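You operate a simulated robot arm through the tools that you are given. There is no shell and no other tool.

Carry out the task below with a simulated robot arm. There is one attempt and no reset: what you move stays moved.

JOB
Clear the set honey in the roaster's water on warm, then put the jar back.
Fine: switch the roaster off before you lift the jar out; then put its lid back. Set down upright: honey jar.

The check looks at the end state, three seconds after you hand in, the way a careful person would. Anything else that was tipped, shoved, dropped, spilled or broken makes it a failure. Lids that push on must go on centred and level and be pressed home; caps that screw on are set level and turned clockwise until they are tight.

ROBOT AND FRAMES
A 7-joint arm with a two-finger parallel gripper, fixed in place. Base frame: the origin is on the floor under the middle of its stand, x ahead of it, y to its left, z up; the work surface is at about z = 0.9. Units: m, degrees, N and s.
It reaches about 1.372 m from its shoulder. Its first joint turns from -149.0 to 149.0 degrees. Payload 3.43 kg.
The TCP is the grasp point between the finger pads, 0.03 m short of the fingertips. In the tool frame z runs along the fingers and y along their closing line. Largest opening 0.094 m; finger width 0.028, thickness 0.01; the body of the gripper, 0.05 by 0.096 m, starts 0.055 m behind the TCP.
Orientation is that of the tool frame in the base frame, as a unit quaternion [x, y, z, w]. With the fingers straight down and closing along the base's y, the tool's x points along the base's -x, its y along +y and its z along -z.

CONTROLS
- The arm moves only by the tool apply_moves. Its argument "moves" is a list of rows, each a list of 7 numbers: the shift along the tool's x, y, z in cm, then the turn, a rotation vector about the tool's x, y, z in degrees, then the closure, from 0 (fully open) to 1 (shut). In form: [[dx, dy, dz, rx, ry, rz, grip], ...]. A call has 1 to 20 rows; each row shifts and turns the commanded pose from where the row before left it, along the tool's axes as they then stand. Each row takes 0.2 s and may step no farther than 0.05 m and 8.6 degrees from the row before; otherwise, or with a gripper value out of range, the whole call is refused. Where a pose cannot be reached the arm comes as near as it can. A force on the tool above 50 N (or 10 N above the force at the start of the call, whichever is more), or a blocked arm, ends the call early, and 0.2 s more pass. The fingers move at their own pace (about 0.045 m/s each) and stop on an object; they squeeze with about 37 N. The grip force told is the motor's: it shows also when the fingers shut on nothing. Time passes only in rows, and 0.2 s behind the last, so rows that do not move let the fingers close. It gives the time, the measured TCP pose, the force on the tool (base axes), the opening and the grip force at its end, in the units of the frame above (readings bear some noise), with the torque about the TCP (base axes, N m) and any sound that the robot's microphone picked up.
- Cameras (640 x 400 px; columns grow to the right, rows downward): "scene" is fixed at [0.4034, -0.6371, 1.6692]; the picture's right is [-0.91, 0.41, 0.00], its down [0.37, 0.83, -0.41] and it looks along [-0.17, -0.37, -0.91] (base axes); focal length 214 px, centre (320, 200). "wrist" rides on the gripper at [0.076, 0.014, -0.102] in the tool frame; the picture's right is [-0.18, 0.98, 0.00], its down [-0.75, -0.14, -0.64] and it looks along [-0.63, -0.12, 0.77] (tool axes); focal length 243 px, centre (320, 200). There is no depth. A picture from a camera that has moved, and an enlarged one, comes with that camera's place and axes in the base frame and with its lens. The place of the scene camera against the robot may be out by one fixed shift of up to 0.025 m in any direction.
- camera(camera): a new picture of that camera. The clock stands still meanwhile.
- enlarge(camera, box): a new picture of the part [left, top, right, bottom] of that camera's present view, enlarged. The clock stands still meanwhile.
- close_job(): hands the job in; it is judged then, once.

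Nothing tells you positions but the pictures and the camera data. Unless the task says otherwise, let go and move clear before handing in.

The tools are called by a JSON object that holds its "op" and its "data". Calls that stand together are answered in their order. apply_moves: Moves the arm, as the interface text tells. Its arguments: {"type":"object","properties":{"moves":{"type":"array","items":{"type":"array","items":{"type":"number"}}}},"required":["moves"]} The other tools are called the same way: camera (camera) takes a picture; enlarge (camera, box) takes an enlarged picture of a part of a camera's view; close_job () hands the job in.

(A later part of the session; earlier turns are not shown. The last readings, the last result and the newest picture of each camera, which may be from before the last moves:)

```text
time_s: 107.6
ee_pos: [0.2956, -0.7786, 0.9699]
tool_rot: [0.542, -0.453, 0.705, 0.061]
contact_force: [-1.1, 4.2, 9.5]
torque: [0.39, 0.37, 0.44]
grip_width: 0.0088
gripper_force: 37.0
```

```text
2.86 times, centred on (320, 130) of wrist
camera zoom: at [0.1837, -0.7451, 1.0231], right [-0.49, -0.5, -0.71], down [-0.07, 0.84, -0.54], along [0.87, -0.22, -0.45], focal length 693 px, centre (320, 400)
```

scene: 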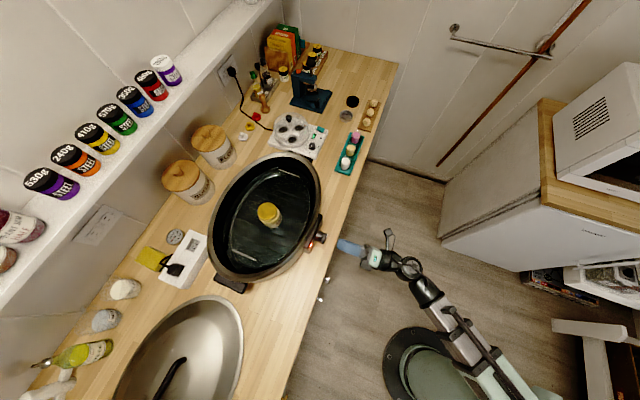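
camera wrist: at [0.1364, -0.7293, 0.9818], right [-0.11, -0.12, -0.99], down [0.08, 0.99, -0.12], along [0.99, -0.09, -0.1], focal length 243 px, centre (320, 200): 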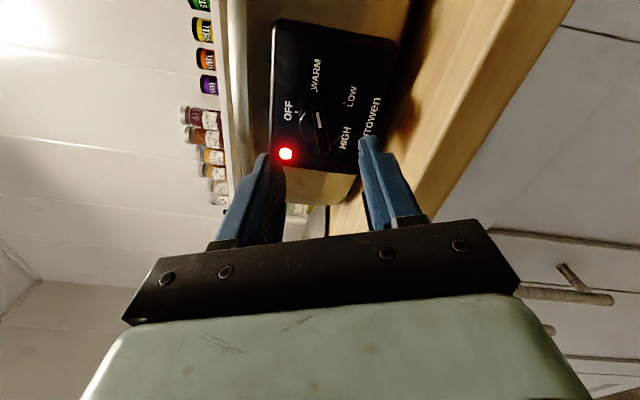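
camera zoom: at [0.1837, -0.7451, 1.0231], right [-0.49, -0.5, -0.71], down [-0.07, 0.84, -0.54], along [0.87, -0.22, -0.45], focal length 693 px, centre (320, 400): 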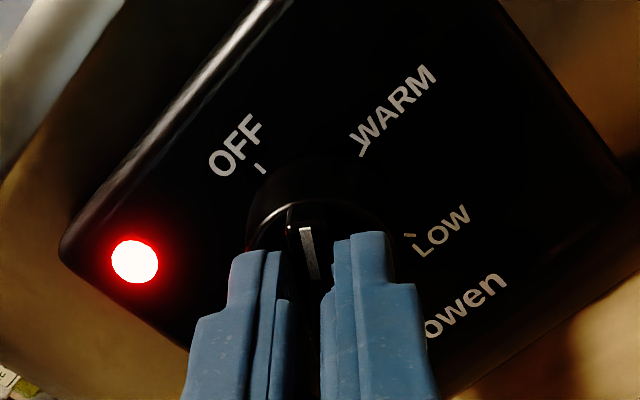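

{"op": "apply_moves", "data": {"moves": [[0, 0, 0, 0, 0, -7, 1], [0, 0, 0, 0, 0, -7, 1], [0, 0, 0, 0, 0, -7, 1], [0, 0, 0, 0, 0, -7, 1], [0, 0, 0, 0, 0, -7, 1]]}}

{"op": "enlarge", "data": {"camera": "wrist", "box": [240, 60, 400, 200]}}

{"op": "enlarge", "data": {"camera": "scene", "box": [280, 200, 360, 280]}}

```text
time_s: 108.8
ee_pos: [0.2964, -0.7794, 0.969]
tool_rot: [0.654, -0.268, 0.654, 0.269]
contact_force: [16.8, 10.8, 10.6]
torque: [0.48, 0.38, 0.32]
grip_width: 0.0092
gripper_force: 37.0
```

```text
2.86 times, centred on (320, 130) of wrist
camera zoom: at [0.213, -0.7158, 1.0451], right [-0.69, -0.7, -0.18], down [-0.36, 0.55, -0.75], along [0.63, -0.46, -0.63], focal length 693 px, centre (320, 400)
```

zoom: 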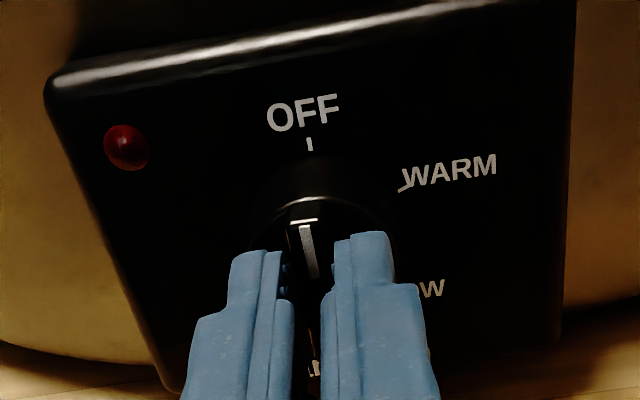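

```text
5.00 times, centred on (320, 240) of scene
camera zoom: at [0.4034, -0.6371, 1.6692], right [-0.91, 0.41, 0.0], down [0.37, 0.83, -0.41], along [-0.17, -0.37, -0.91], focal length 1072 px, centre (320, 0)
```

zoom: 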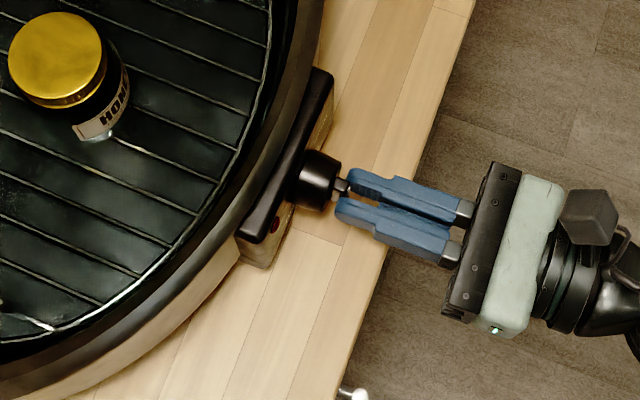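

The lamp is dark and the pointer is on OFF. Letting go and backing away from the knob.

{"op": "apply_moves", "data": {"moves": [[0, 0, 0, 0, 0, 0, 0.9], [0, 0, 0, 0, 0, 0, 0.7], [0, 0, 0, 0, 0, 0, 0.55], [0, 0, 0, 0, 0, 0, 0.5], [0, 0, -1, 0, 0, 0, 0.5], [0, 0, -2, 0, 0, 0, 0.4], [0, 0, -2, 0, 0, 0, 0.2]]}}

{"op": "enlarge", "data": {"camera": "wrist", "box": [220, 30, 420, 200]}}

{"op": "enlarge", "data": {"camera": "scene", "box": [240, 160, 360, 280]}}

```text
time_s: 110.4
ee_pos: [0.2608, -0.7454, 0.9688]
tool_rot: [0.653, -0.27, 0.654, 0.269]
contact_force: [0.1, -0.3, 0.6]
torque: [-0.02, -0.01, -0.02]
grip_width: 0.0753
gripper_force: 0.0
```

```text
2.35 times, centred on (320, 115) of wrist
camera zoom: at [0.1763, -0.682, 1.0444], right [-0.69, -0.7, -0.19], down [-0.35, 0.55, -0.75], along [0.63, -0.46, -0.63], focal length 571 px, centre (320, 400)
```

zoom: 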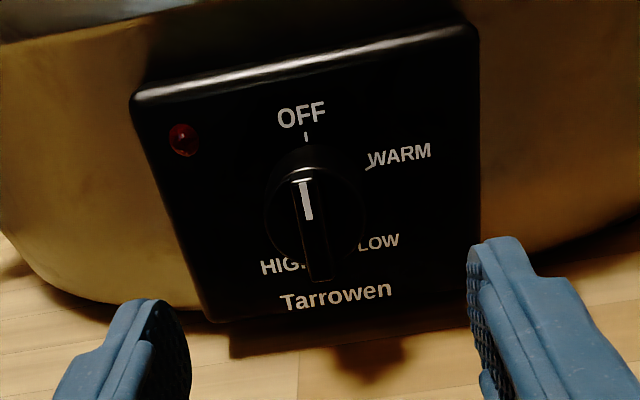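

```text
3.33 times, centred on (300, 220) of scene
camera zoom: at [0.4034, -0.6371, 1.6692], right [-0.91, 0.41, 0.0], down [0.37, 0.83, -0.41], along [-0.17, -0.37, -0.91], focal length 715 px, centre (387, 133)
```

zoom: 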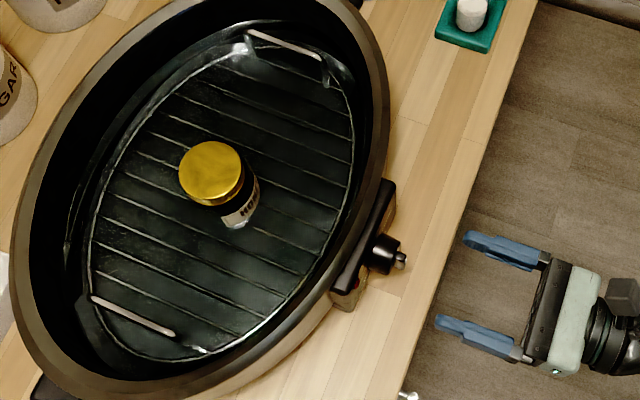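

Off for sure. Now back along the known path: slide left, roll the tool, and rise.

{"op": "apply_moves", "data": {"moves": [[1.5, -3.05, 0.2, 0, 0, 0, 0.2], [1.5, -3.05, 0.2, 0, 0, 0, 0], [1.5, -3.05, 0.2, 0, 0, 0, 0], [1.5, -3.05, 0.2, 0, 0, 0, 0], [0, 0, 0, 0, 0, 7.5, 0], [0, 0, 0, 0, 0, 7.5, 0], [0, 0, 0, 0, 0, 7.5, 0], [0, 0, 0, 0, 0, 7.5, 0], [0, 0, 0, 0, 0, 7.5, 0], [0, 0, 0, 0, 0, 7.5, 0], [0, 0, 0, 0, 0, 7.5, 0], [0, 0, 0, 0, 0, 7.5, 0], [0, 0, 0, 0, 0, 7.5, 0], [0, 0, 0, 0, 0, 7.5, 0], [0, 0, 0, 0, 0, 7.5, 0], [0, 0, 0, 0, 0, 7.5, 0]]}}

```text
time_s: 113.8
ee_pos: [0.3525, -0.6633, 1.0286]
tool_rot: [-0.271, 0.653, -0.652, 0.272]
contact_force: [-0.7, -0.8, 0.1]
torque: [0.01, 0.0, 0.01]
grip_width: 0.0939
gripper_force: 0.0
```

{"op": "apply_moves", "data": {"moves": [[0, -3.5, 0, 0, 0, 0, 0], [0, -3.5, 0, 0, 0, 0, 0], [0, 0, 0, -7.2, 0, 0, 0], [0, 0, 0, -7.2, 0, 0, 0], [0, 0, 0, -7.2, 0, 0, 0], [0, 0, 0, -7.2, 0, 0, 0], [0, 0, 0, -7.2, 0, 0, 0], [0, 0, 0, -7.2, 0, 0, 0], [0, 0, 0, -7.2, 0, 0, 0], [0, -1.75, -2.1, 0, 0, 0, 0], [0, -1.75, -2.1, 0, 0, 0, 0]]}}

```text
time_s: 116.2
ee_pos: [0.3525, -0.6636, 1.1545]
tool_rot: [-0.361, 0.868, -0.313, 0.133]
contact_force: [-0.6, 0.5, -0.4]
torque: [0.0, -0.01, -0.03]
grip_width: 0.0941
gripper_force: 0.0
```

{"op": "apply_moves", "data": {"moves": [[1.7, -2.8, 2.32, 0, 0, 0, 0], [1.7, -2.8, 2.32, 0, 0, 0, 0], [1.7, -2.8, 2.32, 0, 0, 0, 0], [1.7, -2.8, 2.32, 0, 0, 0, 0], [1.7, -2.8, 2.32, 0, 0, 0, 0], [1.7, -2.8, 2.32, 0, 0, 0, 0], [1.7, -2.8, 2.32, 0, 0, 0, 0]]}}

{"op": "apply_moves", "data": {"moves": [[0, 0, 0, 0, -5, 6.5, 0], [0, 0, 0, 0, -5, 6.5, 0]]}}

{"op": "apply_moves", "data": {"moves": [[0, 0, 0, -8, 0, 0, 0], [0, 0, 0, -8, 0, 0, 0], [0, 0, 0, -8, 0, 0, 0], [0, 0, 0, -8, 0, 0, 0], [0, 0, 0, -8, 0, 0, 0]]}}

{"op": "camera", "data": {"camera": "wrist"}}

```text
time_s: 117.8
ee_pos: [0.4469, -0.9273, 1.1534]
tool_rot: [-0.36, 0.869, -0.313, 0.131]
contact_force: [0.6, 0.6, 1.4]
torque: [0.01, -0.01, -0.01]
grip_width: 0.094
gripper_force: 0.0
```

```text
time_s: 118.4
ee_pos: [0.4485, -0.9272, 1.1522]
tool_rot: [-0.286, 0.889, -0.263, 0.241]
contact_force: [-0.5, 0.4, 0.4]
torque: [-0.01, -0.01, 0.03]
grip_width: 0.0939
gripper_force: 0.1
```

```text
time_s: 119.6
ee_pos: [0.4495, -0.9272, 1.1534]
tool_rot: [-0.352, 0.926, 0.058, 0.128]
contact_force: [-0.6, 0.1, -0.1]
torque: [-0.03, -0.01, -0.03]
grip_width: 0.094
gripper_force: 0.0
```

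```text
taken
camera wrist: at [0.3631, -0.9851, 1.231], right [-0.52, 0.85, 0.07], down [0.51, 0.25, 0.82], along [0.68, 0.46, -0.56], focal length 243 px, centre (320, 200)
```

wrist: 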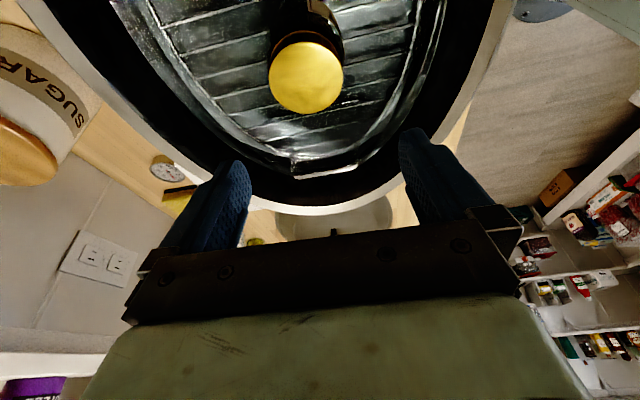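

The jar stands upright with the honey now clear. Its centre is about 4 mm further back than when I placed it (the roaster nudge). Lowering over it.

{"op": "apply_moves", "data": {"moves": [[0.97, -0.32, 2.88, 0, 0, 0, 0], [0.83, -0.05, 2.88, 0, 0, 0, 0], [0.55, -0.03, 1.92, 0, 0, 0, 0]]}}

{"op": "camera", "data": {"camera": "wrist"}}

```text
time_s: 120.4
ee_pos: [0.45, -0.9296, 1.0745]
tool_rot: [-0.351, 0.926, 0.057, 0.131]
contact_force: [-0.9, 0.0, 0.5]
torque: [-0.01, -0.03, 0.01]
grip_width: 0.0939
gripper_force: 0.0
```

```text
taken
camera wrist: at [0.3639, -0.9876, 1.1497], right [-0.52, 0.85, 0.06], down [0.5, 0.25, 0.83], along [0.69, 0.46, -0.56], focal length 243 px, centre (320, 200)
```

wrist: 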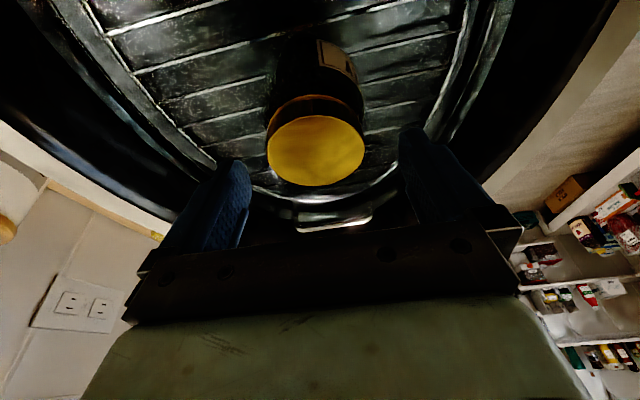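

{"op": "apply_moves", "data": {"moves": [[0.55, -0.2, 1.92, 0, 0, 0, 0], [0.55, -0.03, 1.92, 0, 0, 0, 0], [0.42, -0.02, 1.44, 0, 0, 0, 0], [0.22, -0.01, 0.77, 0, 0, 0, 0]]}}

{"op": "camera", "data": {"camera": "wrist"}}

```text
time_s: 121.4
ee_pos: [0.451, -0.932, 1.0099]
tool_rot: [-0.35, 0.925, 0.057, 0.135]
contact_force: [-0.4, -0.1, -0.3]
torque: [0.04, -0.01, -0.01]
grip_width: 0.094
gripper_force: 0.0
```

```text
taken
camera wrist: at [0.3642, -0.9894, 1.0865], right [-0.52, 0.85, 0.06], down [0.5, 0.24, 0.83], along [0.69, 0.46, -0.55], focal length 243 px, centre (320, 200)
```

wrist: 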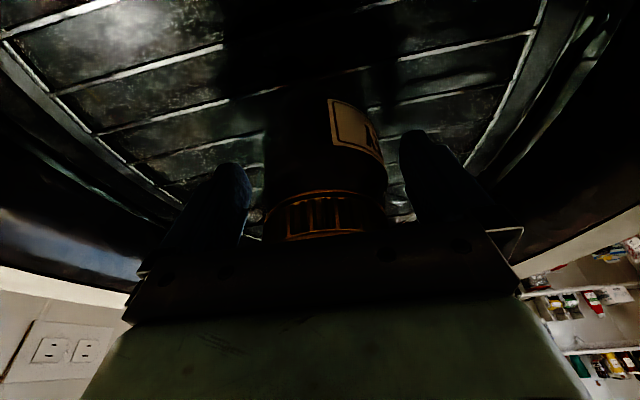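

{"op": "apply_moves", "data": {"moves": [[0, 0, 0, 0, 0, 0, 0.2], [0, 0, 0, 0, 0, 0, 0.5], [0, 0, 0, 0, 0, 0, 1], [0, 0, 0, 0, 0, 0, 1], [0, 0, 0, 0, 0, 0, 1]]}}

```text
time_s: 122.6
ee_pos: [0.451, -0.9325, 1.0105]
tool_rot: [-0.351, 0.925, 0.058, 0.135]
contact_force: [-1.1, 1.8, 0.2]
torque: [0.02, -0.01, 0.02]
grip_width: 0.0691
gripper_force: 36.7
```

{"op": "apply_moves", "data": {"moves": [[-0.29, 0.01, -0.96, 0, 0, 0, 1], [-0.58, 0.02, -1.92, 0, 0, 0, 1], [-0.58, 0.02, -1.92, 0, 0, 0, 1], [-0.85, 0.03, -2.87, 0, 0, 0, 1], [-0.85, 0.03, -2.87, 0, 0, 0, 1], [-0.85, 0.03, -2.87, 0, 0, 0, 1]]}}

{"op": "camera", "data": {"camera": "wrist"}}

{"op": "camera", "data": {"camera": "scene"}}

```text
time_s: 124.0
ee_pos: [0.4515, -0.9316, 1.1502]
tool_rot: [-0.35, 0.926, 0.056, 0.129]
contact_force: [0.5, 0.0, -5.5]
torque: [-0.01, -0.02, -0.01]
grip_width: 0.0683
gripper_force: 37.0
```

```text
taken
camera wrist: at [0.3661, -0.9891, 1.2276], right [-0.52, 0.85, 0.07], down [0.51, 0.25, 0.82], along [0.68, 0.46, -0.56], focal length 243 px, centre (320, 200)
```

wrist: 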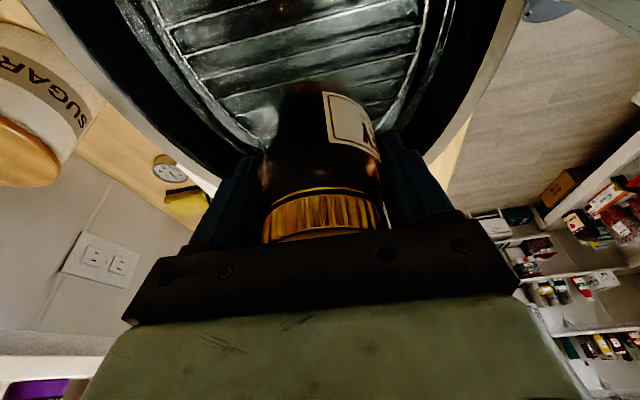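

```text
taken
```

scene: 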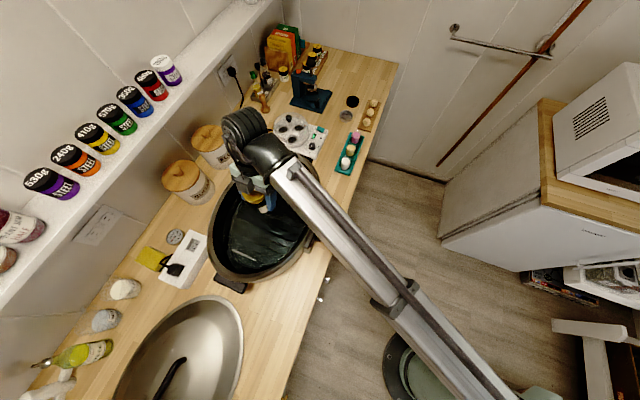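

The jar is out, held upright. Carrying it back to its original spot.

{"op": "apply_moves", "data": {"moves": [[-3.26, 1.98, 0.97, 0, 0, 0, 1], [-3.26, 1.98, 0.97, 0, 0, 0, 1], [-3.26, 1.98, 0.97, 0, 0, 0, 1], [-3.26, 1.98, 0.97, 0, 0, 0, 1], [-3.26, 1.98, 0.97, 0, 0, 0, 1], [-3.26, 1.98, 0.97, 0, 0, 0, 1], [-3.26, 1.98, 0.97, 0, 0, 0, 1], [-3.26, 1.98, 0.97, 0, 0, 0, 1], [-3.26, 1.98, 0.97, 0, 0, 0, 1]]}}

{"op": "camera", "data": {"camera": "wrist"}}

{"op": "camera", "data": {"camera": "scene"}}

```text
time_s: 126.0
ee_pos: [0.5613, -0.5932, 1.1494]
tool_rot: [-0.351, 0.926, 0.056, 0.127]
contact_force: [-0.1, -0.6, -5.3]
torque: [0.07, -0.01, -0.05]
grip_width: 0.0683
gripper_force: 37.2
```

```text
taken
camera wrist: at [0.4755, -0.6505, 1.2273], right [-0.52, 0.85, 0.07], down [0.51, 0.25, 0.82], along [0.68, 0.46, -0.56], focal length 243 px, centre (320, 200)
```

wrist: 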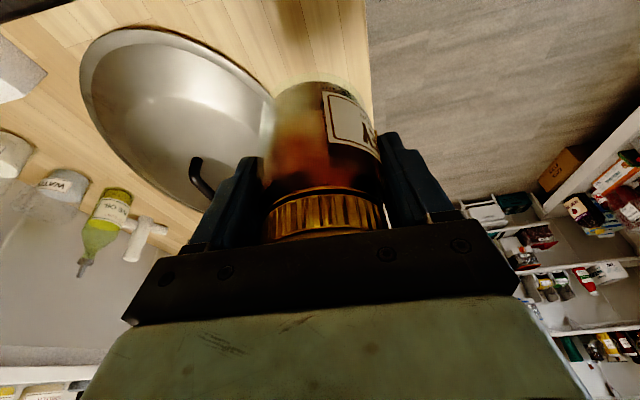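

```text
taken
```

scene: 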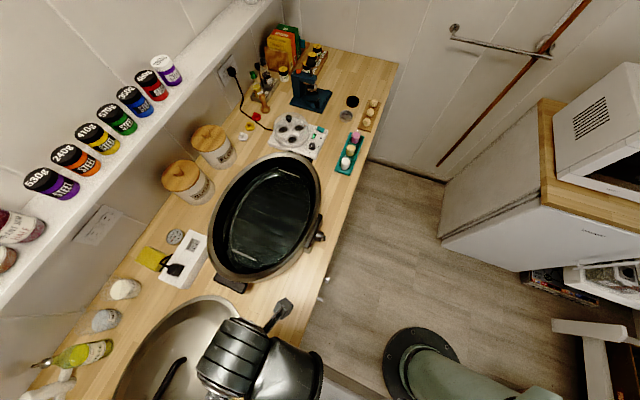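

The honey is clear amber. Lowering to the counter.

{"op": "apply_moves", "data": {"moves": [[0.89, -0.05, 3.07, 0, 0, 0, 1], [0.89, -0.05, 3.07, 0, 0, 0, 1], [0.89, -0.05, 3.07, 0, 0, 0, 1], [0.89, -0.05, 3.07, 0, 0, 0, 1], [0.83, -0.05, 2.88, 0, 0, 0, 1], [0.28, -0.02, 0.96, 0, 0, 0, 1], [0.28, -0.02, 0.96, 0, 0, 0, 1]]}}

{"op": "camera", "data": {"camera": "wrist"}}

```text
time_s: 127.6
ee_pos: [0.5627, -0.5941, 0.9699]
tool_rot: [-0.352, 0.926, 0.057, 0.128]
contact_force: [0.1, -0.3, -4.8]
torque: [0.01, 0.01, -0.04]
grip_width: 0.0683
gripper_force: 37.1
```

```text
taken
camera wrist: at [0.4773, -0.6521, 1.0492], right [-0.52, 0.85, 0.07], down [0.51, 0.25, 0.82], along [0.68, 0.46, -0.56], focal length 243 px, centre (320, 200)
```

wrist: 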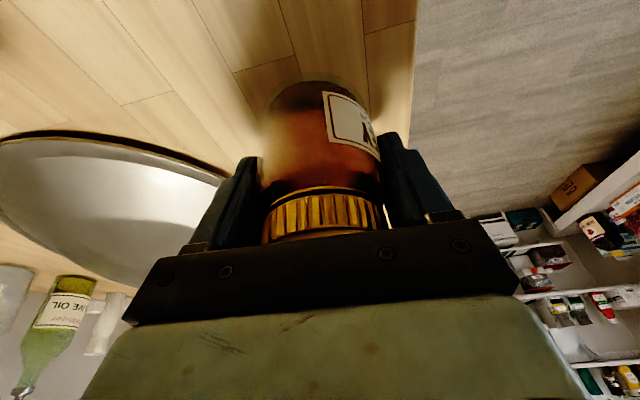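

{"op": "apply_moves", "data": {"moves": [[0.14, -0.01, 0.48, 0, 0, 0, 1], [0.14, -0.01, 0.48, 0, 0, 0, 1]]}}

```text
time_s: 128.2
ee_pos: [0.5622, -0.5952, 0.9616]
tool_rot: [-0.35, 0.926, 0.056, 0.127]
contact_force: [-0.3, -0.7, -4.0]
torque: [-0.03, -0.01, 0.0]
grip_width: 0.0685
gripper_force: 37.4
```

{"op": "apply_moves", "data": {"moves": [[0.07, 0, 0.24, 0, 0, 0, 1], [0.07, 0, 0.24, 0, 0, 0, 1], [0, 0, 0, 0, 0, 0, 1]]}}

```text
time_s: 129.0
ee_pos: [0.5624, -0.5949, 0.9569]
tool_rot: [-0.35, 0.926, 0.057, 0.128]
contact_force: [0.2, 0.6, -0.9]
torque: [0.07, -0.04, -0.01]
grip_width: 0.0682
gripper_force: 37.1
```

{"op": "apply_moves", "data": {"moves": [[0.03, 0, 0.1, 0, 0, 0, 1], [0, 0, 0, 0, 0, 0, 1]]}}

```text
time_s: 129.6
ee_pos: [0.5626, -0.5955, 0.9591]
tool_rot: [-0.351, 0.926, 0.055, 0.129]
contact_force: [-0.6, -2.8, 18.0]
torque: [0.48, -0.01, -0.01]
grip_width: 0.0683
gripper_force: 37.3
```

Firm contact with the counter. Releasing and lifting away vertically.

{"op": "apply_moves", "data": {"moves": [[0, 0, 0, 0, 0, 0, 0.4], [0, 0, 0, 0, 0, 0, 0.2], [0, 0, 0, 0, 0, 0, 0], [0, 0, 0, 0, 0, 0, 0], [0, 0, 0, 0, 0, 0, 0], [-0.28, 0.02, -0.96, 0, 0, 0, 0], [-0.55, 0.03, -1.92, 0, 0, 0, 0], [-0.83, 0.05, -2.88, 0, 0, 0, 0], [-0.83, 0.05, -2.88, 0, 0, 0, 0], [-0.83, 0.05, -2.88, 0, 0, 0, 0]]}}

{"op": "camera", "data": {"camera": "wrist"}}

{"op": "camera", "data": {"camera": "scene"}}

```text
time_s: 131.8
ee_pos: [0.5629, -0.5948, 1.0766]
tool_rot: [-0.352, 0.926, 0.056, 0.128]
contact_force: [0.2, 0.8, -0.1]
torque: [-0.03, 0.0, -0.03]
grip_width: 0.094
gripper_force: 0.0
```

```text
taken
camera wrist: at [0.4767, -0.652, 1.1535], right [-0.52, 0.85, 0.07], down [0.51, 0.25, 0.82], along [0.68, 0.46, -0.56], focal length 243 px, centre (320, 200)
```

wrist: 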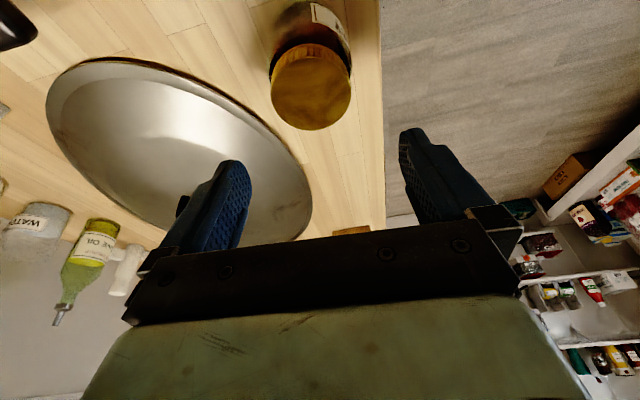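

```text
taken
```

scene: 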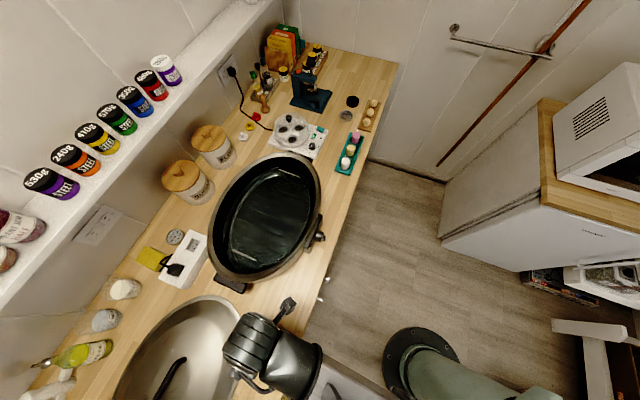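

The jar is back in place, upright. Now returning to the lid's handle.

{"op": "apply_moves", "data": {"moves": [[-1.38, 0.08, -4.75, 0, 0, 0, 0], [-2.26, -2.96, 0.6, 0, 0, 0, 0], [-2.26, -2.96, 0.6, 0, 0, 0, 0], [-2.26, -2.96, 0.6, 0, 0, 0, 0], [-2.26, -2.96, 0.6, 0, 0, 0, 0], [-2.26, -2.96, 0.6, 0, 0, 0, 0], [-2.26, -2.96, 0.6, 0, 0, 0, 0], [-2.26, -2.96, 0.6, 0, 0, 0, 0]]}}

{"op": "camera", "data": {"camera": "wrist"}}

{"op": "enlarge", "data": {"camera": "scene", "box": [220, 300, 340, 390]}}

```text
time_s: 133.6
ee_pos: [0.8233, -0.6395, 1.1264]
tool_rot: [-0.351, 0.926, 0.057, 0.128]
contact_force: [-0.6, 0.9, -0.4]
torque: [-0.03, -0.03, 0.01]
grip_width: 0.0941
gripper_force: 0.0
```

```text
taken
camera wrist: at [0.7373, -0.6973, 1.2036], right [-0.52, 0.85, 0.07], down [0.51, 0.25, 0.82], along [0.68, 0.46, -0.56], focal length 243 px, centre (320, 200)
```

wrist: 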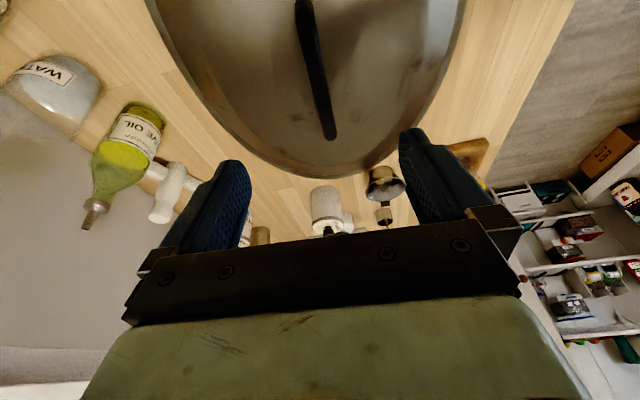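

```text
4.44 times, centred on (280, 345) of scene
camera zoom: at [0.4034, -0.6371, 1.6692], right [-0.91, 0.41, 0.0], down [0.37, 0.83, -0.41], along [-0.17, -0.37, -0.91], focal length 953 px, centre (498, -444)
```

zoom: 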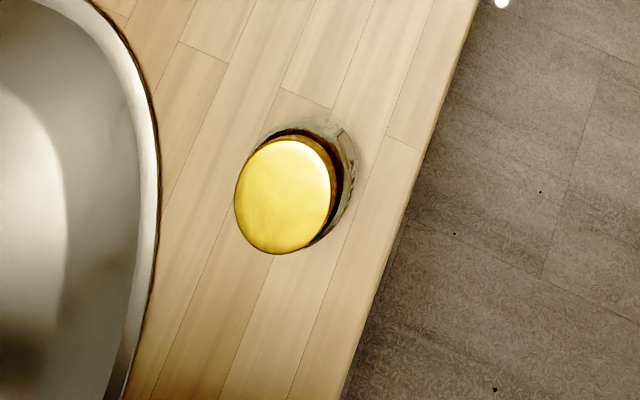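

{"op": "apply_moves", "data": {"moves": [[0.75, -0.04, 2.6, 0, 0, 0, 0], [0, 0, 3, 0, 0, 0, 0], [0, 0, 3, 0, 0, 0, 0]]}}

{"op": "camera", "data": {"camera": "wrist"}}

```text
time_s: 134.4
ee_pos: [0.8349, -0.6305, 1.0407]
tool_rot: [-0.351, 0.926, 0.056, 0.127]
contact_force: [-0.8, 0.4, -0.6]
torque: [-0.05, -0.02, -0.03]
grip_width: 0.0943
gripper_force: 0.0
```

```text
taken
camera wrist: at [0.7486, -0.6872, 1.118], right [-0.52, 0.85, 0.07], down [0.51, 0.25, 0.82], along [0.68, 0.46, -0.56], focal length 243 px, centre (320, 200)
```

wrist: 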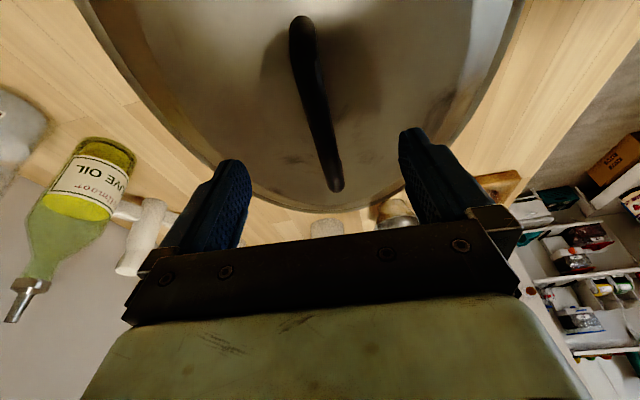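

{"op": "apply_moves", "data": {"moves": [[0, 0, 3, 0, 0, 0, 0], [0, 0, 2.1, 0, 0, 0, 0]]}}

{"op": "camera", "data": {"camera": "wrist"}}

```text
time_s: 135.0
ee_pos: [0.8441, -0.6193, 0.994]
tool_rot: [-0.351, 0.926, 0.056, 0.128]
contact_force: [0.1, 0.7, 0.3]
torque: [-0.03, 0.04, -0.02]
grip_width: 0.0941
gripper_force: 0.0
```

```text
taken
camera wrist: at [0.7583, -0.6763, 1.0708], right [-0.52, 0.85, 0.06], down [0.51, 0.25, 0.82], along [0.68, 0.46, -0.56], focal length 243 px, centre (320, 200)
```

wrist: 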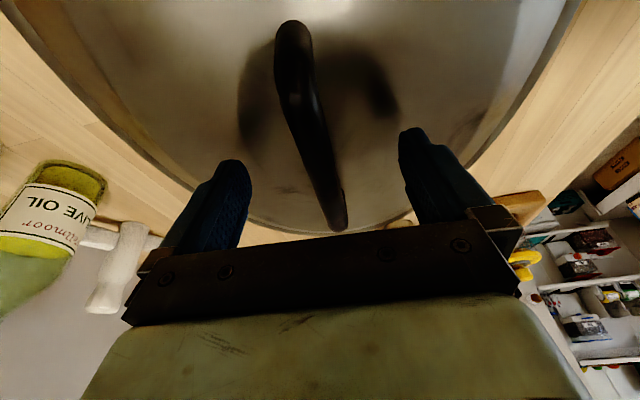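

{"op": "apply_moves", "data": {"moves": [[0.08, 0.1, 0.29, 0, 0, 0, 0], [0, 0, 0, 0, 0, 0, 0.5], [0, 0, 0, 0, 0, 0, 1], [0, 0, 0, 0, 0, 0, 1], [0, 0, 0, 0, 0, 0, 1], [0, 0, 0, 0, 0, 0, 1], [0, 0, 0, 0, 0, 0, 1]]}}

{"op": "camera", "data": {"camera": "wrist"}}

```text
time_s: 136.6
ee_pos: [0.8428, -0.6188, 0.9901]
tool_rot: [-0.351, 0.926, 0.056, 0.127]
contact_force: [-3.5, 1.8, 1.9]
torque: [0.02, 0.05, -0.01]
grip_width: 0.0194
gripper_force: 36.8
```

```text
taken
camera wrist: at [0.7573, -0.6756, 1.0676], right [-0.52, 0.85, 0.07], down [0.51, 0.25, 0.82], along [0.68, 0.46, -0.56], focal length 243 px, centre (320, 200)
```

wrist: 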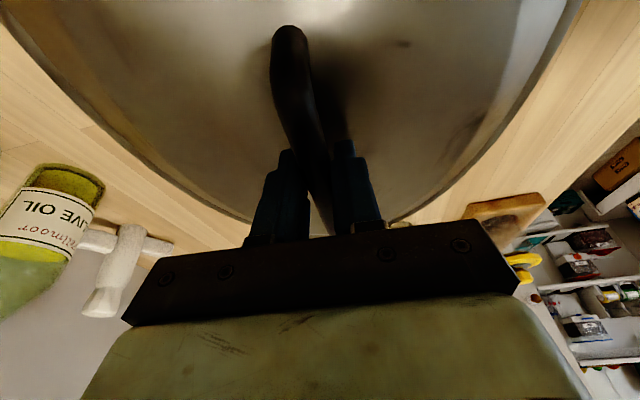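

Same grip on the handle as before. Lifting the lid.

{"op": "apply_moves", "data": {"moves": [[-0.28, 0.02, -0.96, 0, 0, 0, 1], [-0.55, 0.03, -1.92, 0, 0, 0, 1], [-0.83, 0.05, -2.88, 0, 0, 0, 1], [-0.83, 0.05, -2.88, 0, 0, 0, 1], [-0.83, 0.05, -2.88, 0, 0, 0, 1], [-0.83, 0.05, -2.88, 0, 0, 0, 1], [-0.83, 0.05, -2.88, 0, 0, 0, 1]]}}

{"op": "camera", "data": {"camera": "scene"}}

```text
time_s: 138.2
ee_pos: [0.844, -0.6174, 1.1703]
tool_rot: [-0.351, 0.926, 0.057, 0.128]
contact_force: [1.0, -0.4, -8.2]
torque: [-0.04, 0.01, 0.0]
grip_width: 0.0193
gripper_force: 37.4
```

```text
taken
```

scene: 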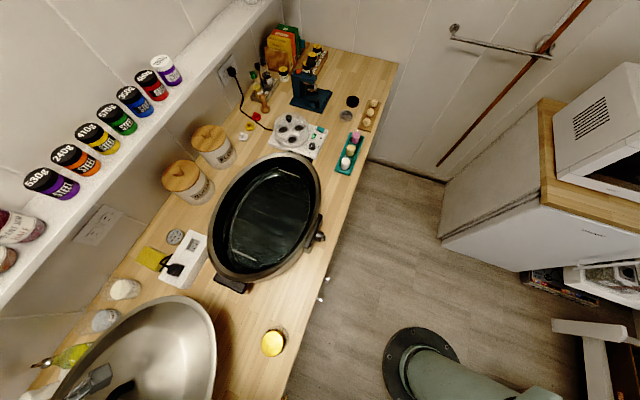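

{"op": "apply_moves", "data": {"moves": [[3.56, 0.12, -1.02, 0, 0, 0, 1], [3.56, 0.12, -1.02, 0, 0, 0, 1], [3.56, 0.12, -1.02, 0, 0, 0, 1], [3.56, 0.12, -1.02, 0, 0, 0, 1], [3.56, 0.12, -1.02, 0, 0, 0, 1], [3.56, 0.12, -1.02, 0, 0, 0, 1], [3.56, 0.12, -1.02, 0, 0, 0, 1], [3.56, 0.12, -1.02, 0, 0, 0, 1], [3.56, 0.12, -1.02, 0, 0, 0, 1], [3.56, 0.12, -1.02, 0, 0, 0, 1], [3.56, 0.12, -1.02, 0, 0, 0, 1], [3.56, 0.12, -1.02, 0, 0, 0, 1]]}}

{"op": "camera", "data": {"camera": "scene"}}

```text
time_s: 140.8
ee_pos: [0.5027, -0.9033, 1.171]
tool_rot: [-0.351, 0.926, 0.057, 0.128]
contact_force: [0.9, 0.2, -7.9]
torque: [-0.04, 0.02, 0.01]
grip_width: 0.019
gripper_force: 37.1
```

```text
taken
```

scene: 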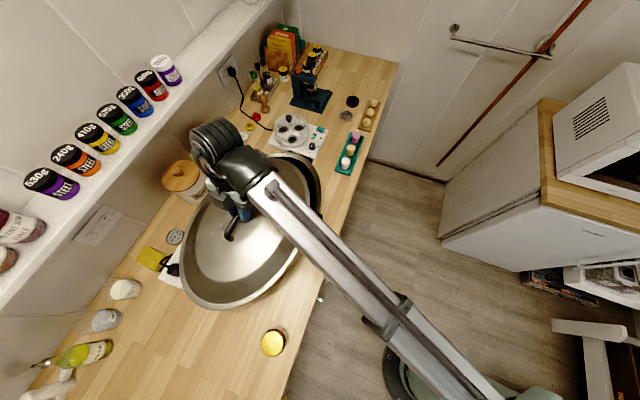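

{"op": "apply_moves", "data": {"moves": [[3.52, 0.19, -1.01, 0, 0, 0, 1], [3.52, 0.19, -1.01, 0, 0, 0, 1], [0.28, -0.02, 0.96, 0, 0, 0, 1], [0.28, -0.02, 0.96, 0, 0, 0, 1]]}}

{"op": "enlarge", "data": {"camera": "scene", "box": [190, 120, 350, 310]}}

{"op": "camera", "data": {"camera": "wrist"}}

```text
time_s: 141.8
ee_pos: [0.4431, -0.9473, 1.1471]
tool_rot: [-0.351, 0.926, 0.057, 0.129]
contact_force: [-0.4, -0.5, -7.3]
torque: [-0.02, 0.01, 0.01]
grip_width: 0.0189
gripper_force: 37.1
```

```text
2.11 times, centred on (270, 215) of scene
camera zoom: at [0.4034, -0.6371, 1.6692], right [-0.91, 0.41, 0.0], down [0.37, 0.83, -0.41], along [-0.17, -0.37, -0.91], focal length 452 px, centre (425, 168)
```

zoom: 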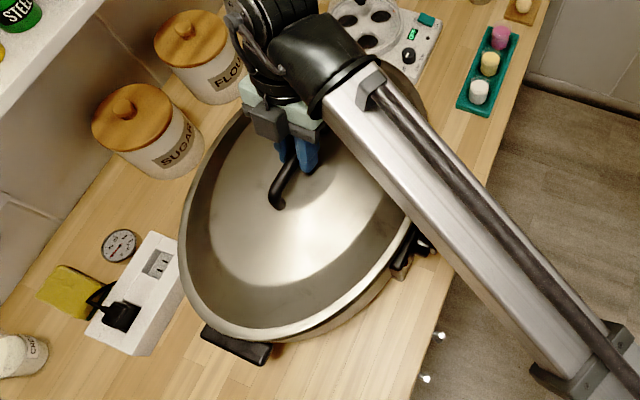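

```text
taken
camera wrist: at [0.358, -1.0054, 1.2254], right [-0.52, 0.85, 0.07], down [0.51, 0.25, 0.82], along [0.69, 0.46, -0.56], focal length 243 px, centre (320, 200)
```

wrist: 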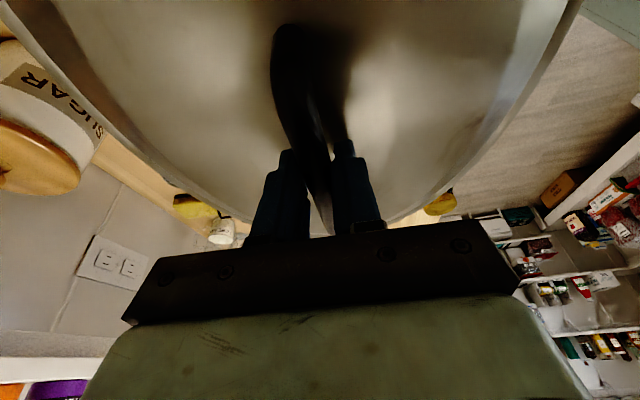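

{"op": "apply_moves", "data": {"moves": [[0.28, -0.3, 0.96, 0, 0, 0, 1], [0.1, 0, 0.35, 0, 0, 0, 1]]}}

{"op": "enlarge", "data": {"camera": "scene", "box": [190, 120, 350, 310]}}

{"op": "enlarge", "data": {"camera": "scene", "box": [195, 220, 335, 310]}}

{"op": "camera", "data": {"camera": "wrist"}}

```text
time_s: 142.4
ee_pos: [0.4465, -0.9495, 1.134]
tool_rot: [-0.351, 0.926, 0.057, 0.13]
contact_force: [0.4, 0.8, -7.2]
torque: [-0.03, 0.05, -0.02]
grip_width: 0.0191
gripper_force: 36.7
```

```text
2.11 times, centred on (270, 215) of scene
camera zoom: at [0.4034, -0.6371, 1.6692], right [-0.91, 0.41, 0.0], down [0.37, 0.83, -0.41], along [-0.17, -0.37, -0.91], focal length 452 px, centre (425, 168)
```

zoom: 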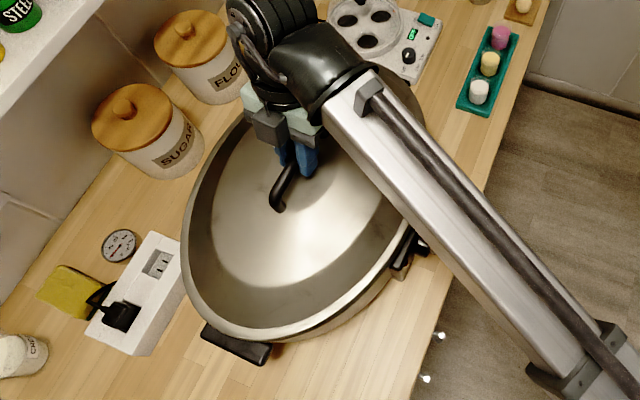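

```text
4.44 times, centred on (265, 265) of scene
camera zoom: at [0.4034, -0.6371, 1.6692], right [-0.91, 0.41, 0.0], down [0.37, 0.83, -0.41], along [-0.17, -0.37, -0.91], focal length 953 px, centre (564, -89)
```

zoom: 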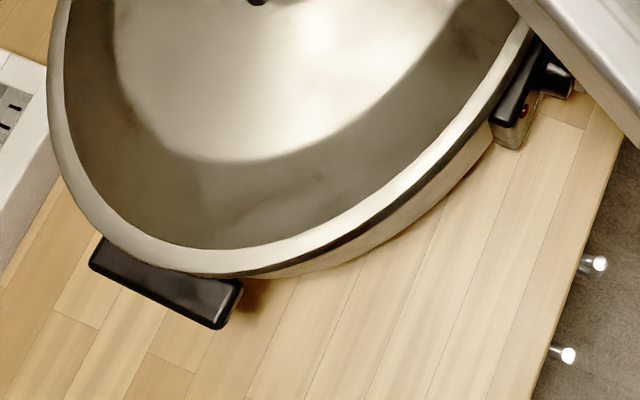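

```text
taken
camera wrist: at [0.3609, -1.008, 1.2112], right [-0.52, 0.85, 0.07], down [0.51, 0.25, 0.83], along [0.69, 0.46, -0.56], focal length 243 px, centre (320, 200)
```

wrist: 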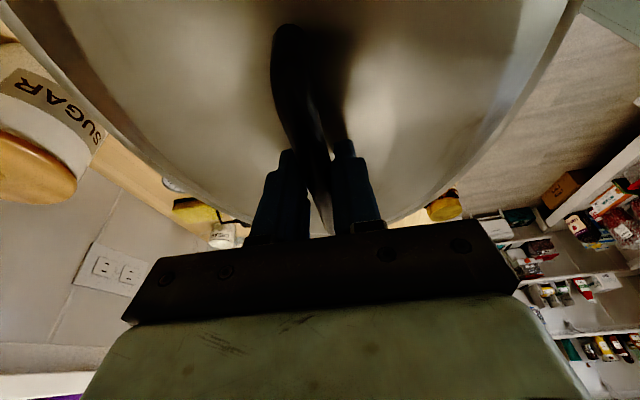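

{"op": "apply_moves", "data": {"moves": [[0.14, -0.01, 0.48, 0, 0, 0, 1], [0, 0, 0, 0, 0, 0, 1]]}}

{"op": "enlarge", "data": {"camera": "scene", "box": [195, 220, 335, 310]}}

```text
time_s: 143.0
ee_pos: [0.4458, -0.9515, 1.1285]
tool_rot: [-0.351, 0.925, 0.057, 0.131]
contact_force: [-0.1, 0.7, -7.4]
torque: [-0.03, 0.01, -0.01]
grip_width: 0.0194
gripper_force: 36.8
```

```text
4.44 times, centred on (265, 265) of scene
camera zoom: at [0.4034, -0.6371, 1.6692], right [-0.91, 0.41, 0.0], down [0.37, 0.83, -0.41], along [-0.17, -0.37, -0.91], focal length 953 px, centre (564, -89)
```

zoom: 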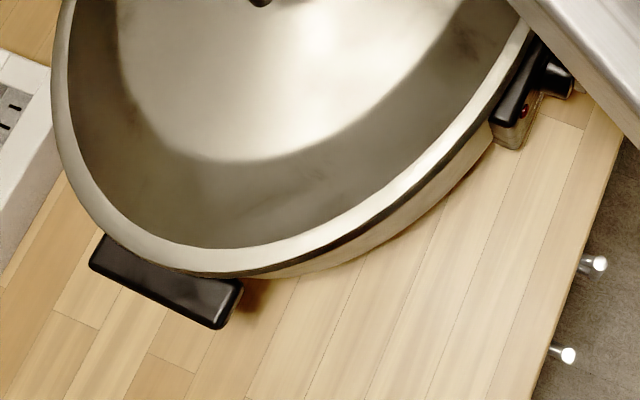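

{"op": "enlarge", "data": {"camera": "scene", "box": [270, 225, 330, 275]}}

{"op": "enlarge", "data": {"camera": "scene", "box": [200, 245, 260, 295]}}

{"op": "enlarge", "data": {"camera": "scene", "box": [200, 160, 260, 220]}}

{"op": "enlarge", "data": {"camera": "scene", "box": [270, 140, 340, 200]}}

```text
8.00 times, centred on (300, 250) of scene
camera zoom: at [0.4034, -0.6371, 1.6692], right [-0.91, 0.41, 0.0], down [0.37, 0.83, -0.41], along [-0.17, -0.37, -0.91], focal length 1716 px, centre (480, -200)
```

zoom: 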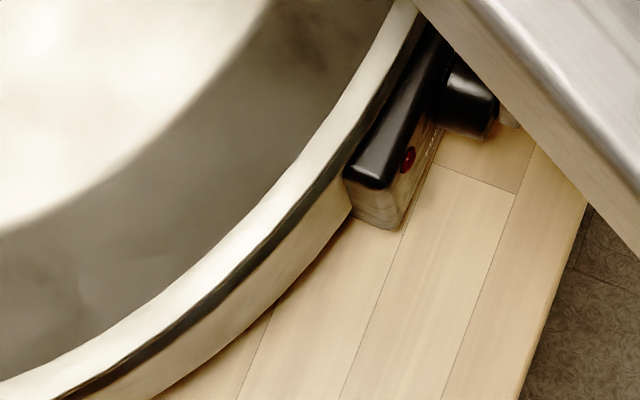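

```text
8.00 times, centred on (230, 270) of scene
camera zoom: at [0.4034, -0.6371, 1.6692], right [-0.91, 0.41, 0.0], down [0.37, 0.83, -0.41], along [-0.17, -0.37, -0.91], focal length 1716 px, centre (1040, -360)
```

zoom: 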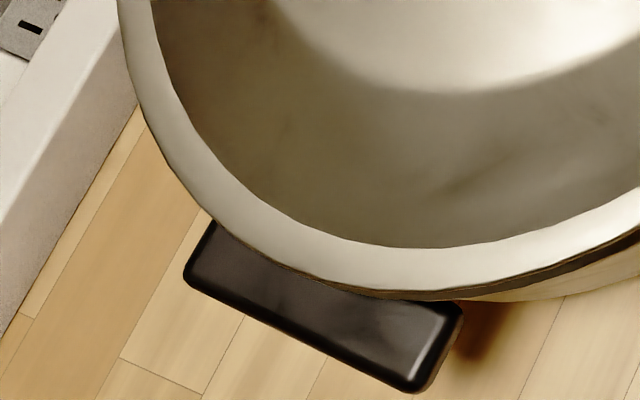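

```text
6.67 times, centred on (230, 190) of scene
camera zoom: at [0.4034, -0.6371, 1.6692], right [-0.91, 0.41, 0.0], down [0.37, 0.83, -0.41], along [-0.17, -0.37, -0.91], focal length 1430 px, centre (920, 267)
```

zoom: 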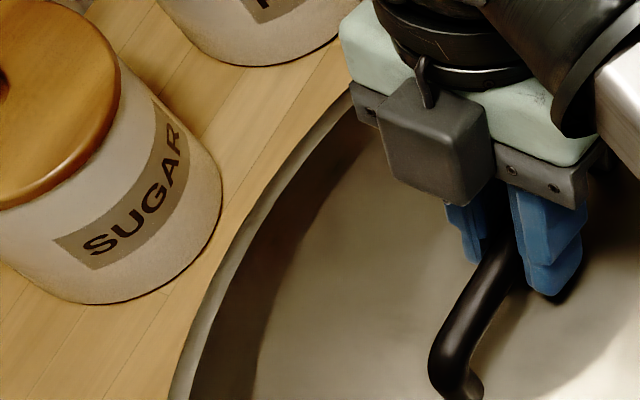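

```text
6.67 times, centred on (305, 170) of scene
camera zoom: at [0.4034, -0.6371, 1.6692], right [-0.91, 0.41, 0.0], down [0.37, 0.83, -0.41], along [-0.17, -0.37, -0.91], focal length 1430 px, centre (420, 400)
```

zoom: 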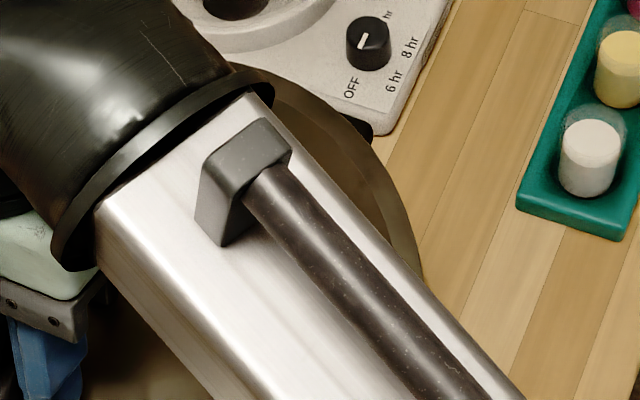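

{"op": "apply_moves", "data": {"moves": [[0.08, -0.01, 0.29, 0, 0, 0, 1], [0, 0, 0, 0, 0, 0, 1]]}}

{"op": "enlarge", "data": {"camera": "scene", "box": [270, 225, 330, 275]}}

{"op": "enlarge", "data": {"camera": "scene", "box": [200, 245, 260, 295]}}

```text
time_s: 143.6
ee_pos: [0.4468, -0.9511, 1.1266]
tool_rot: [-0.351, 0.926, 0.057, 0.13]
contact_force: [-0.4, -0.5, -7.1]
torque: [-0.02, 0.03, 0.0]
grip_width: 0.0191
gripper_force: 37.2
```

```text
8.00 times, centred on (300, 250) of scene
camera zoom: at [0.4034, -0.6371, 1.6692], right [-0.91, 0.41, 0.0], down [0.37, 0.83, -0.41], along [-0.17, -0.37, -0.91], focal length 1716 px, centre (480, -200)
```

zoom: 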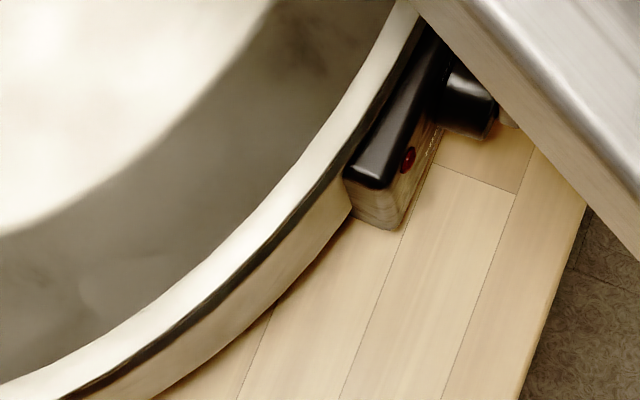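

```text
8.00 times, centred on (230, 270) of scene
camera zoom: at [0.4034, -0.6371, 1.6692], right [-0.91, 0.41, 0.0], down [0.37, 0.83, -0.41], along [-0.17, -0.37, -0.91], focal length 1716 px, centre (1040, -360)
```

zoom: 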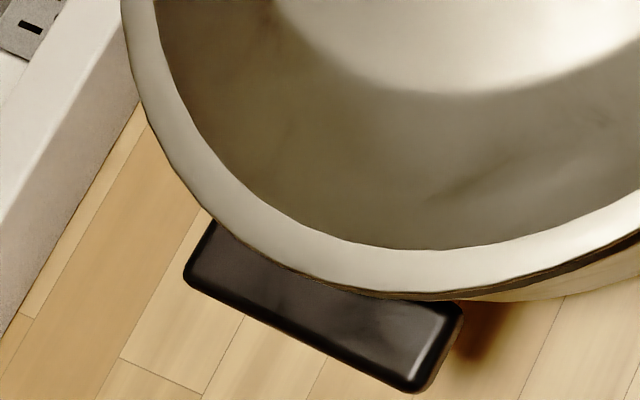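

{"op": "apply_moves", "data": {"moves": [[0.06, 0, 0.2, 0, 0, 0, 1], [0, 0, 0, 0, 0, 0, 1]]}}

```text
time_s: 144.2
ee_pos: [0.4473, -0.9502, 1.1246]
tool_rot: [-0.35, 0.926, 0.056, 0.131]
contact_force: [-0.2, 0.9, -7.3]
torque: [-0.12, 0.06, -0.02]
grip_width: 0.0192
gripper_force: 37.2
```

{"op": "apply_moves", "data": {"moves": [[0.06, 0, 0.2, 0, 0, 0, 1], [0, 0, 0, 0, 0, 0, 1]]}}

{"op": "enlarge", "data": {"camera": "scene", "box": [270, 225, 330, 275]}}

{"op": "enlarge", "data": {"camera": "scene", "box": [200, 245, 260, 295]}}

```text
time_s: 144.8
ee_pos: [0.4464, -0.9507, 1.124]
tool_rot: [-0.351, 0.926, 0.055, 0.13]
contact_force: [-1.1, -3.8, 8.4]
torque: [-0.14, 0.19, 0.05]
grip_width: 0.019
gripper_force: 37.7
```

```text
8.00 times, centred on (300, 250) of scene
camera zoom: at [0.4034, -0.6371, 1.6692], right [-0.91, 0.41, 0.0], down [0.37, 0.83, -0.41], along [-0.17, -0.37, -0.91], focal length 1716 px, centre (480, -200)
```

zoom: 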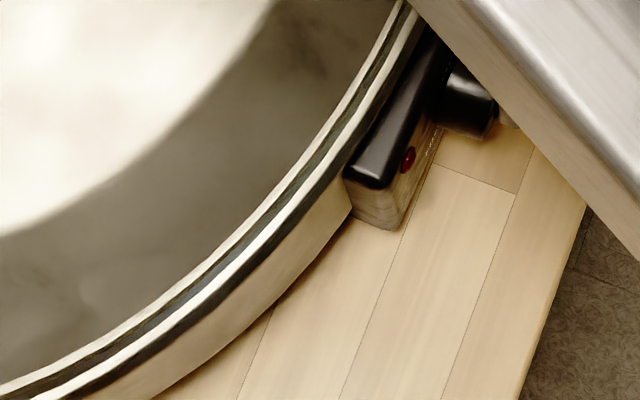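

```text
8.00 times, centred on (230, 270) of scene
camera zoom: at [0.4034, -0.6371, 1.6692], right [-0.91, 0.41, 0.0], down [0.37, 0.83, -0.41], along [-0.17, -0.37, -0.91], focal length 1716 px, centre (1040, -360)
```

zoom: 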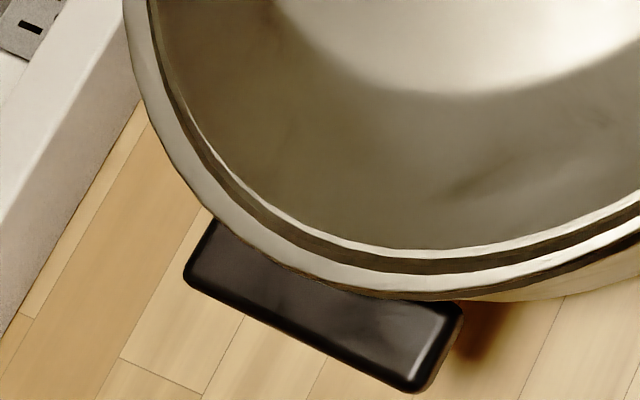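

The lid has met the rim at the same height as before (TCP ≈ 1.124 vs 1.123). I'll press it gently to be sure it's home.

{"op": "apply_moves", "data": {"moves": [[0.05, 0, 0.18, 0, 0, 0, 1], [0, 0, 0, 0, 0, 0, 1]]}}

{"op": "enlarge", "data": {"camera": "scene", "box": [190, 120, 350, 310]}}

{"op": "enlarge", "data": {"camera": "scene", "box": [280, 200, 340, 280]}}

```text
time_s: 145.4
ee_pos: [0.4476, -0.9518, 1.1244]
tool_rot: [-0.351, 0.925, 0.055, 0.131]
contact_force: [1.8, -16.0, 39.3]
torque: [-0.22, 0.15, 0.1]
grip_width: 0.0191
gripper_force: 37.2
```

```text
2.11 times, centred on (270, 215) of scene
camera zoom: at [0.4034, -0.6371, 1.6692], right [-0.91, 0.41, 0.0], down [0.37, 0.83, -0.41], along [-0.17, -0.37, -0.91], focal length 452 px, centre (425, 168)
```

zoom: 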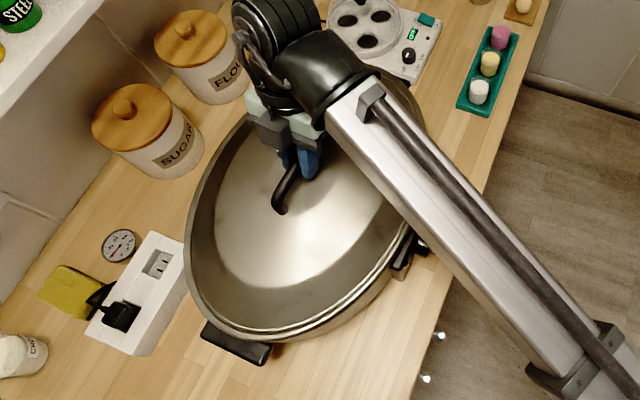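

```text
5.00 times, centred on (310, 240) of scene
camera zoom: at [0.4034, -0.6371, 1.6692], right [-0.91, 0.41, 0.0], down [0.37, 0.83, -0.41], along [-0.17, -0.37, -0.91], focal length 1072 px, centre (370, 0)
```

zoom: 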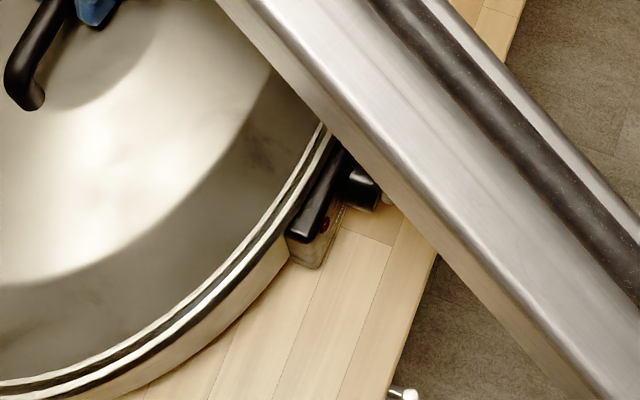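

Contact force is solid and the height hasn't changed, so the lid is home. I'll unload the press, then release the handle and back off along the tool axis.

{"op": "apply_moves", "data": {"moves": [[-0.05, 0, -0.18, 0, 0, 0, 1], [-0.03, 0, -0.1, 0, 0, 0, 1], [0, 0, 0, 0, 0, 0, 1]]}}

```text
time_s: 146.2
ee_pos: [0.4464, -0.9492, 1.124]
tool_rot: [-0.351, 0.925, 0.057, 0.13]
contact_force: [4.3, -11.6, 26.6]
torque: [-0.35, 0.26, 0.12]
grip_width: 0.0189
gripper_force: 36.9
```

{"op": "apply_moves", "data": {"moves": [[-0.05, 0, -0.18, 0, 0, 0, 1], [0, 0, 0, 0, 0, 0, 1]]}}

{"op": "enlarge", "data": {"camera": "scene", "box": [195, 220, 335, 310]}}

```text
time_s: 146.8
ee_pos: [0.4463, -0.9494, 1.1228]
tool_rot: [-0.351, 0.925, 0.059, 0.13]
contact_force: [1.1, -2.3, 3.8]
torque: [-0.13, 0.02, 0.02]
grip_width: 0.0191
gripper_force: 37.1
```

```text
4.44 times, centred on (265, 265) of scene
camera zoom: at [0.4034, -0.6371, 1.6692], right [-0.91, 0.41, 0.0], down [0.37, 0.83, -0.41], along [-0.17, -0.37, -0.91], focal length 953 px, centre (564, -89)
```

zoom: 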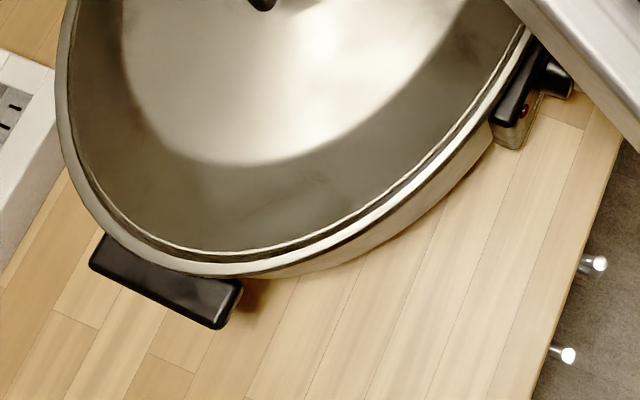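

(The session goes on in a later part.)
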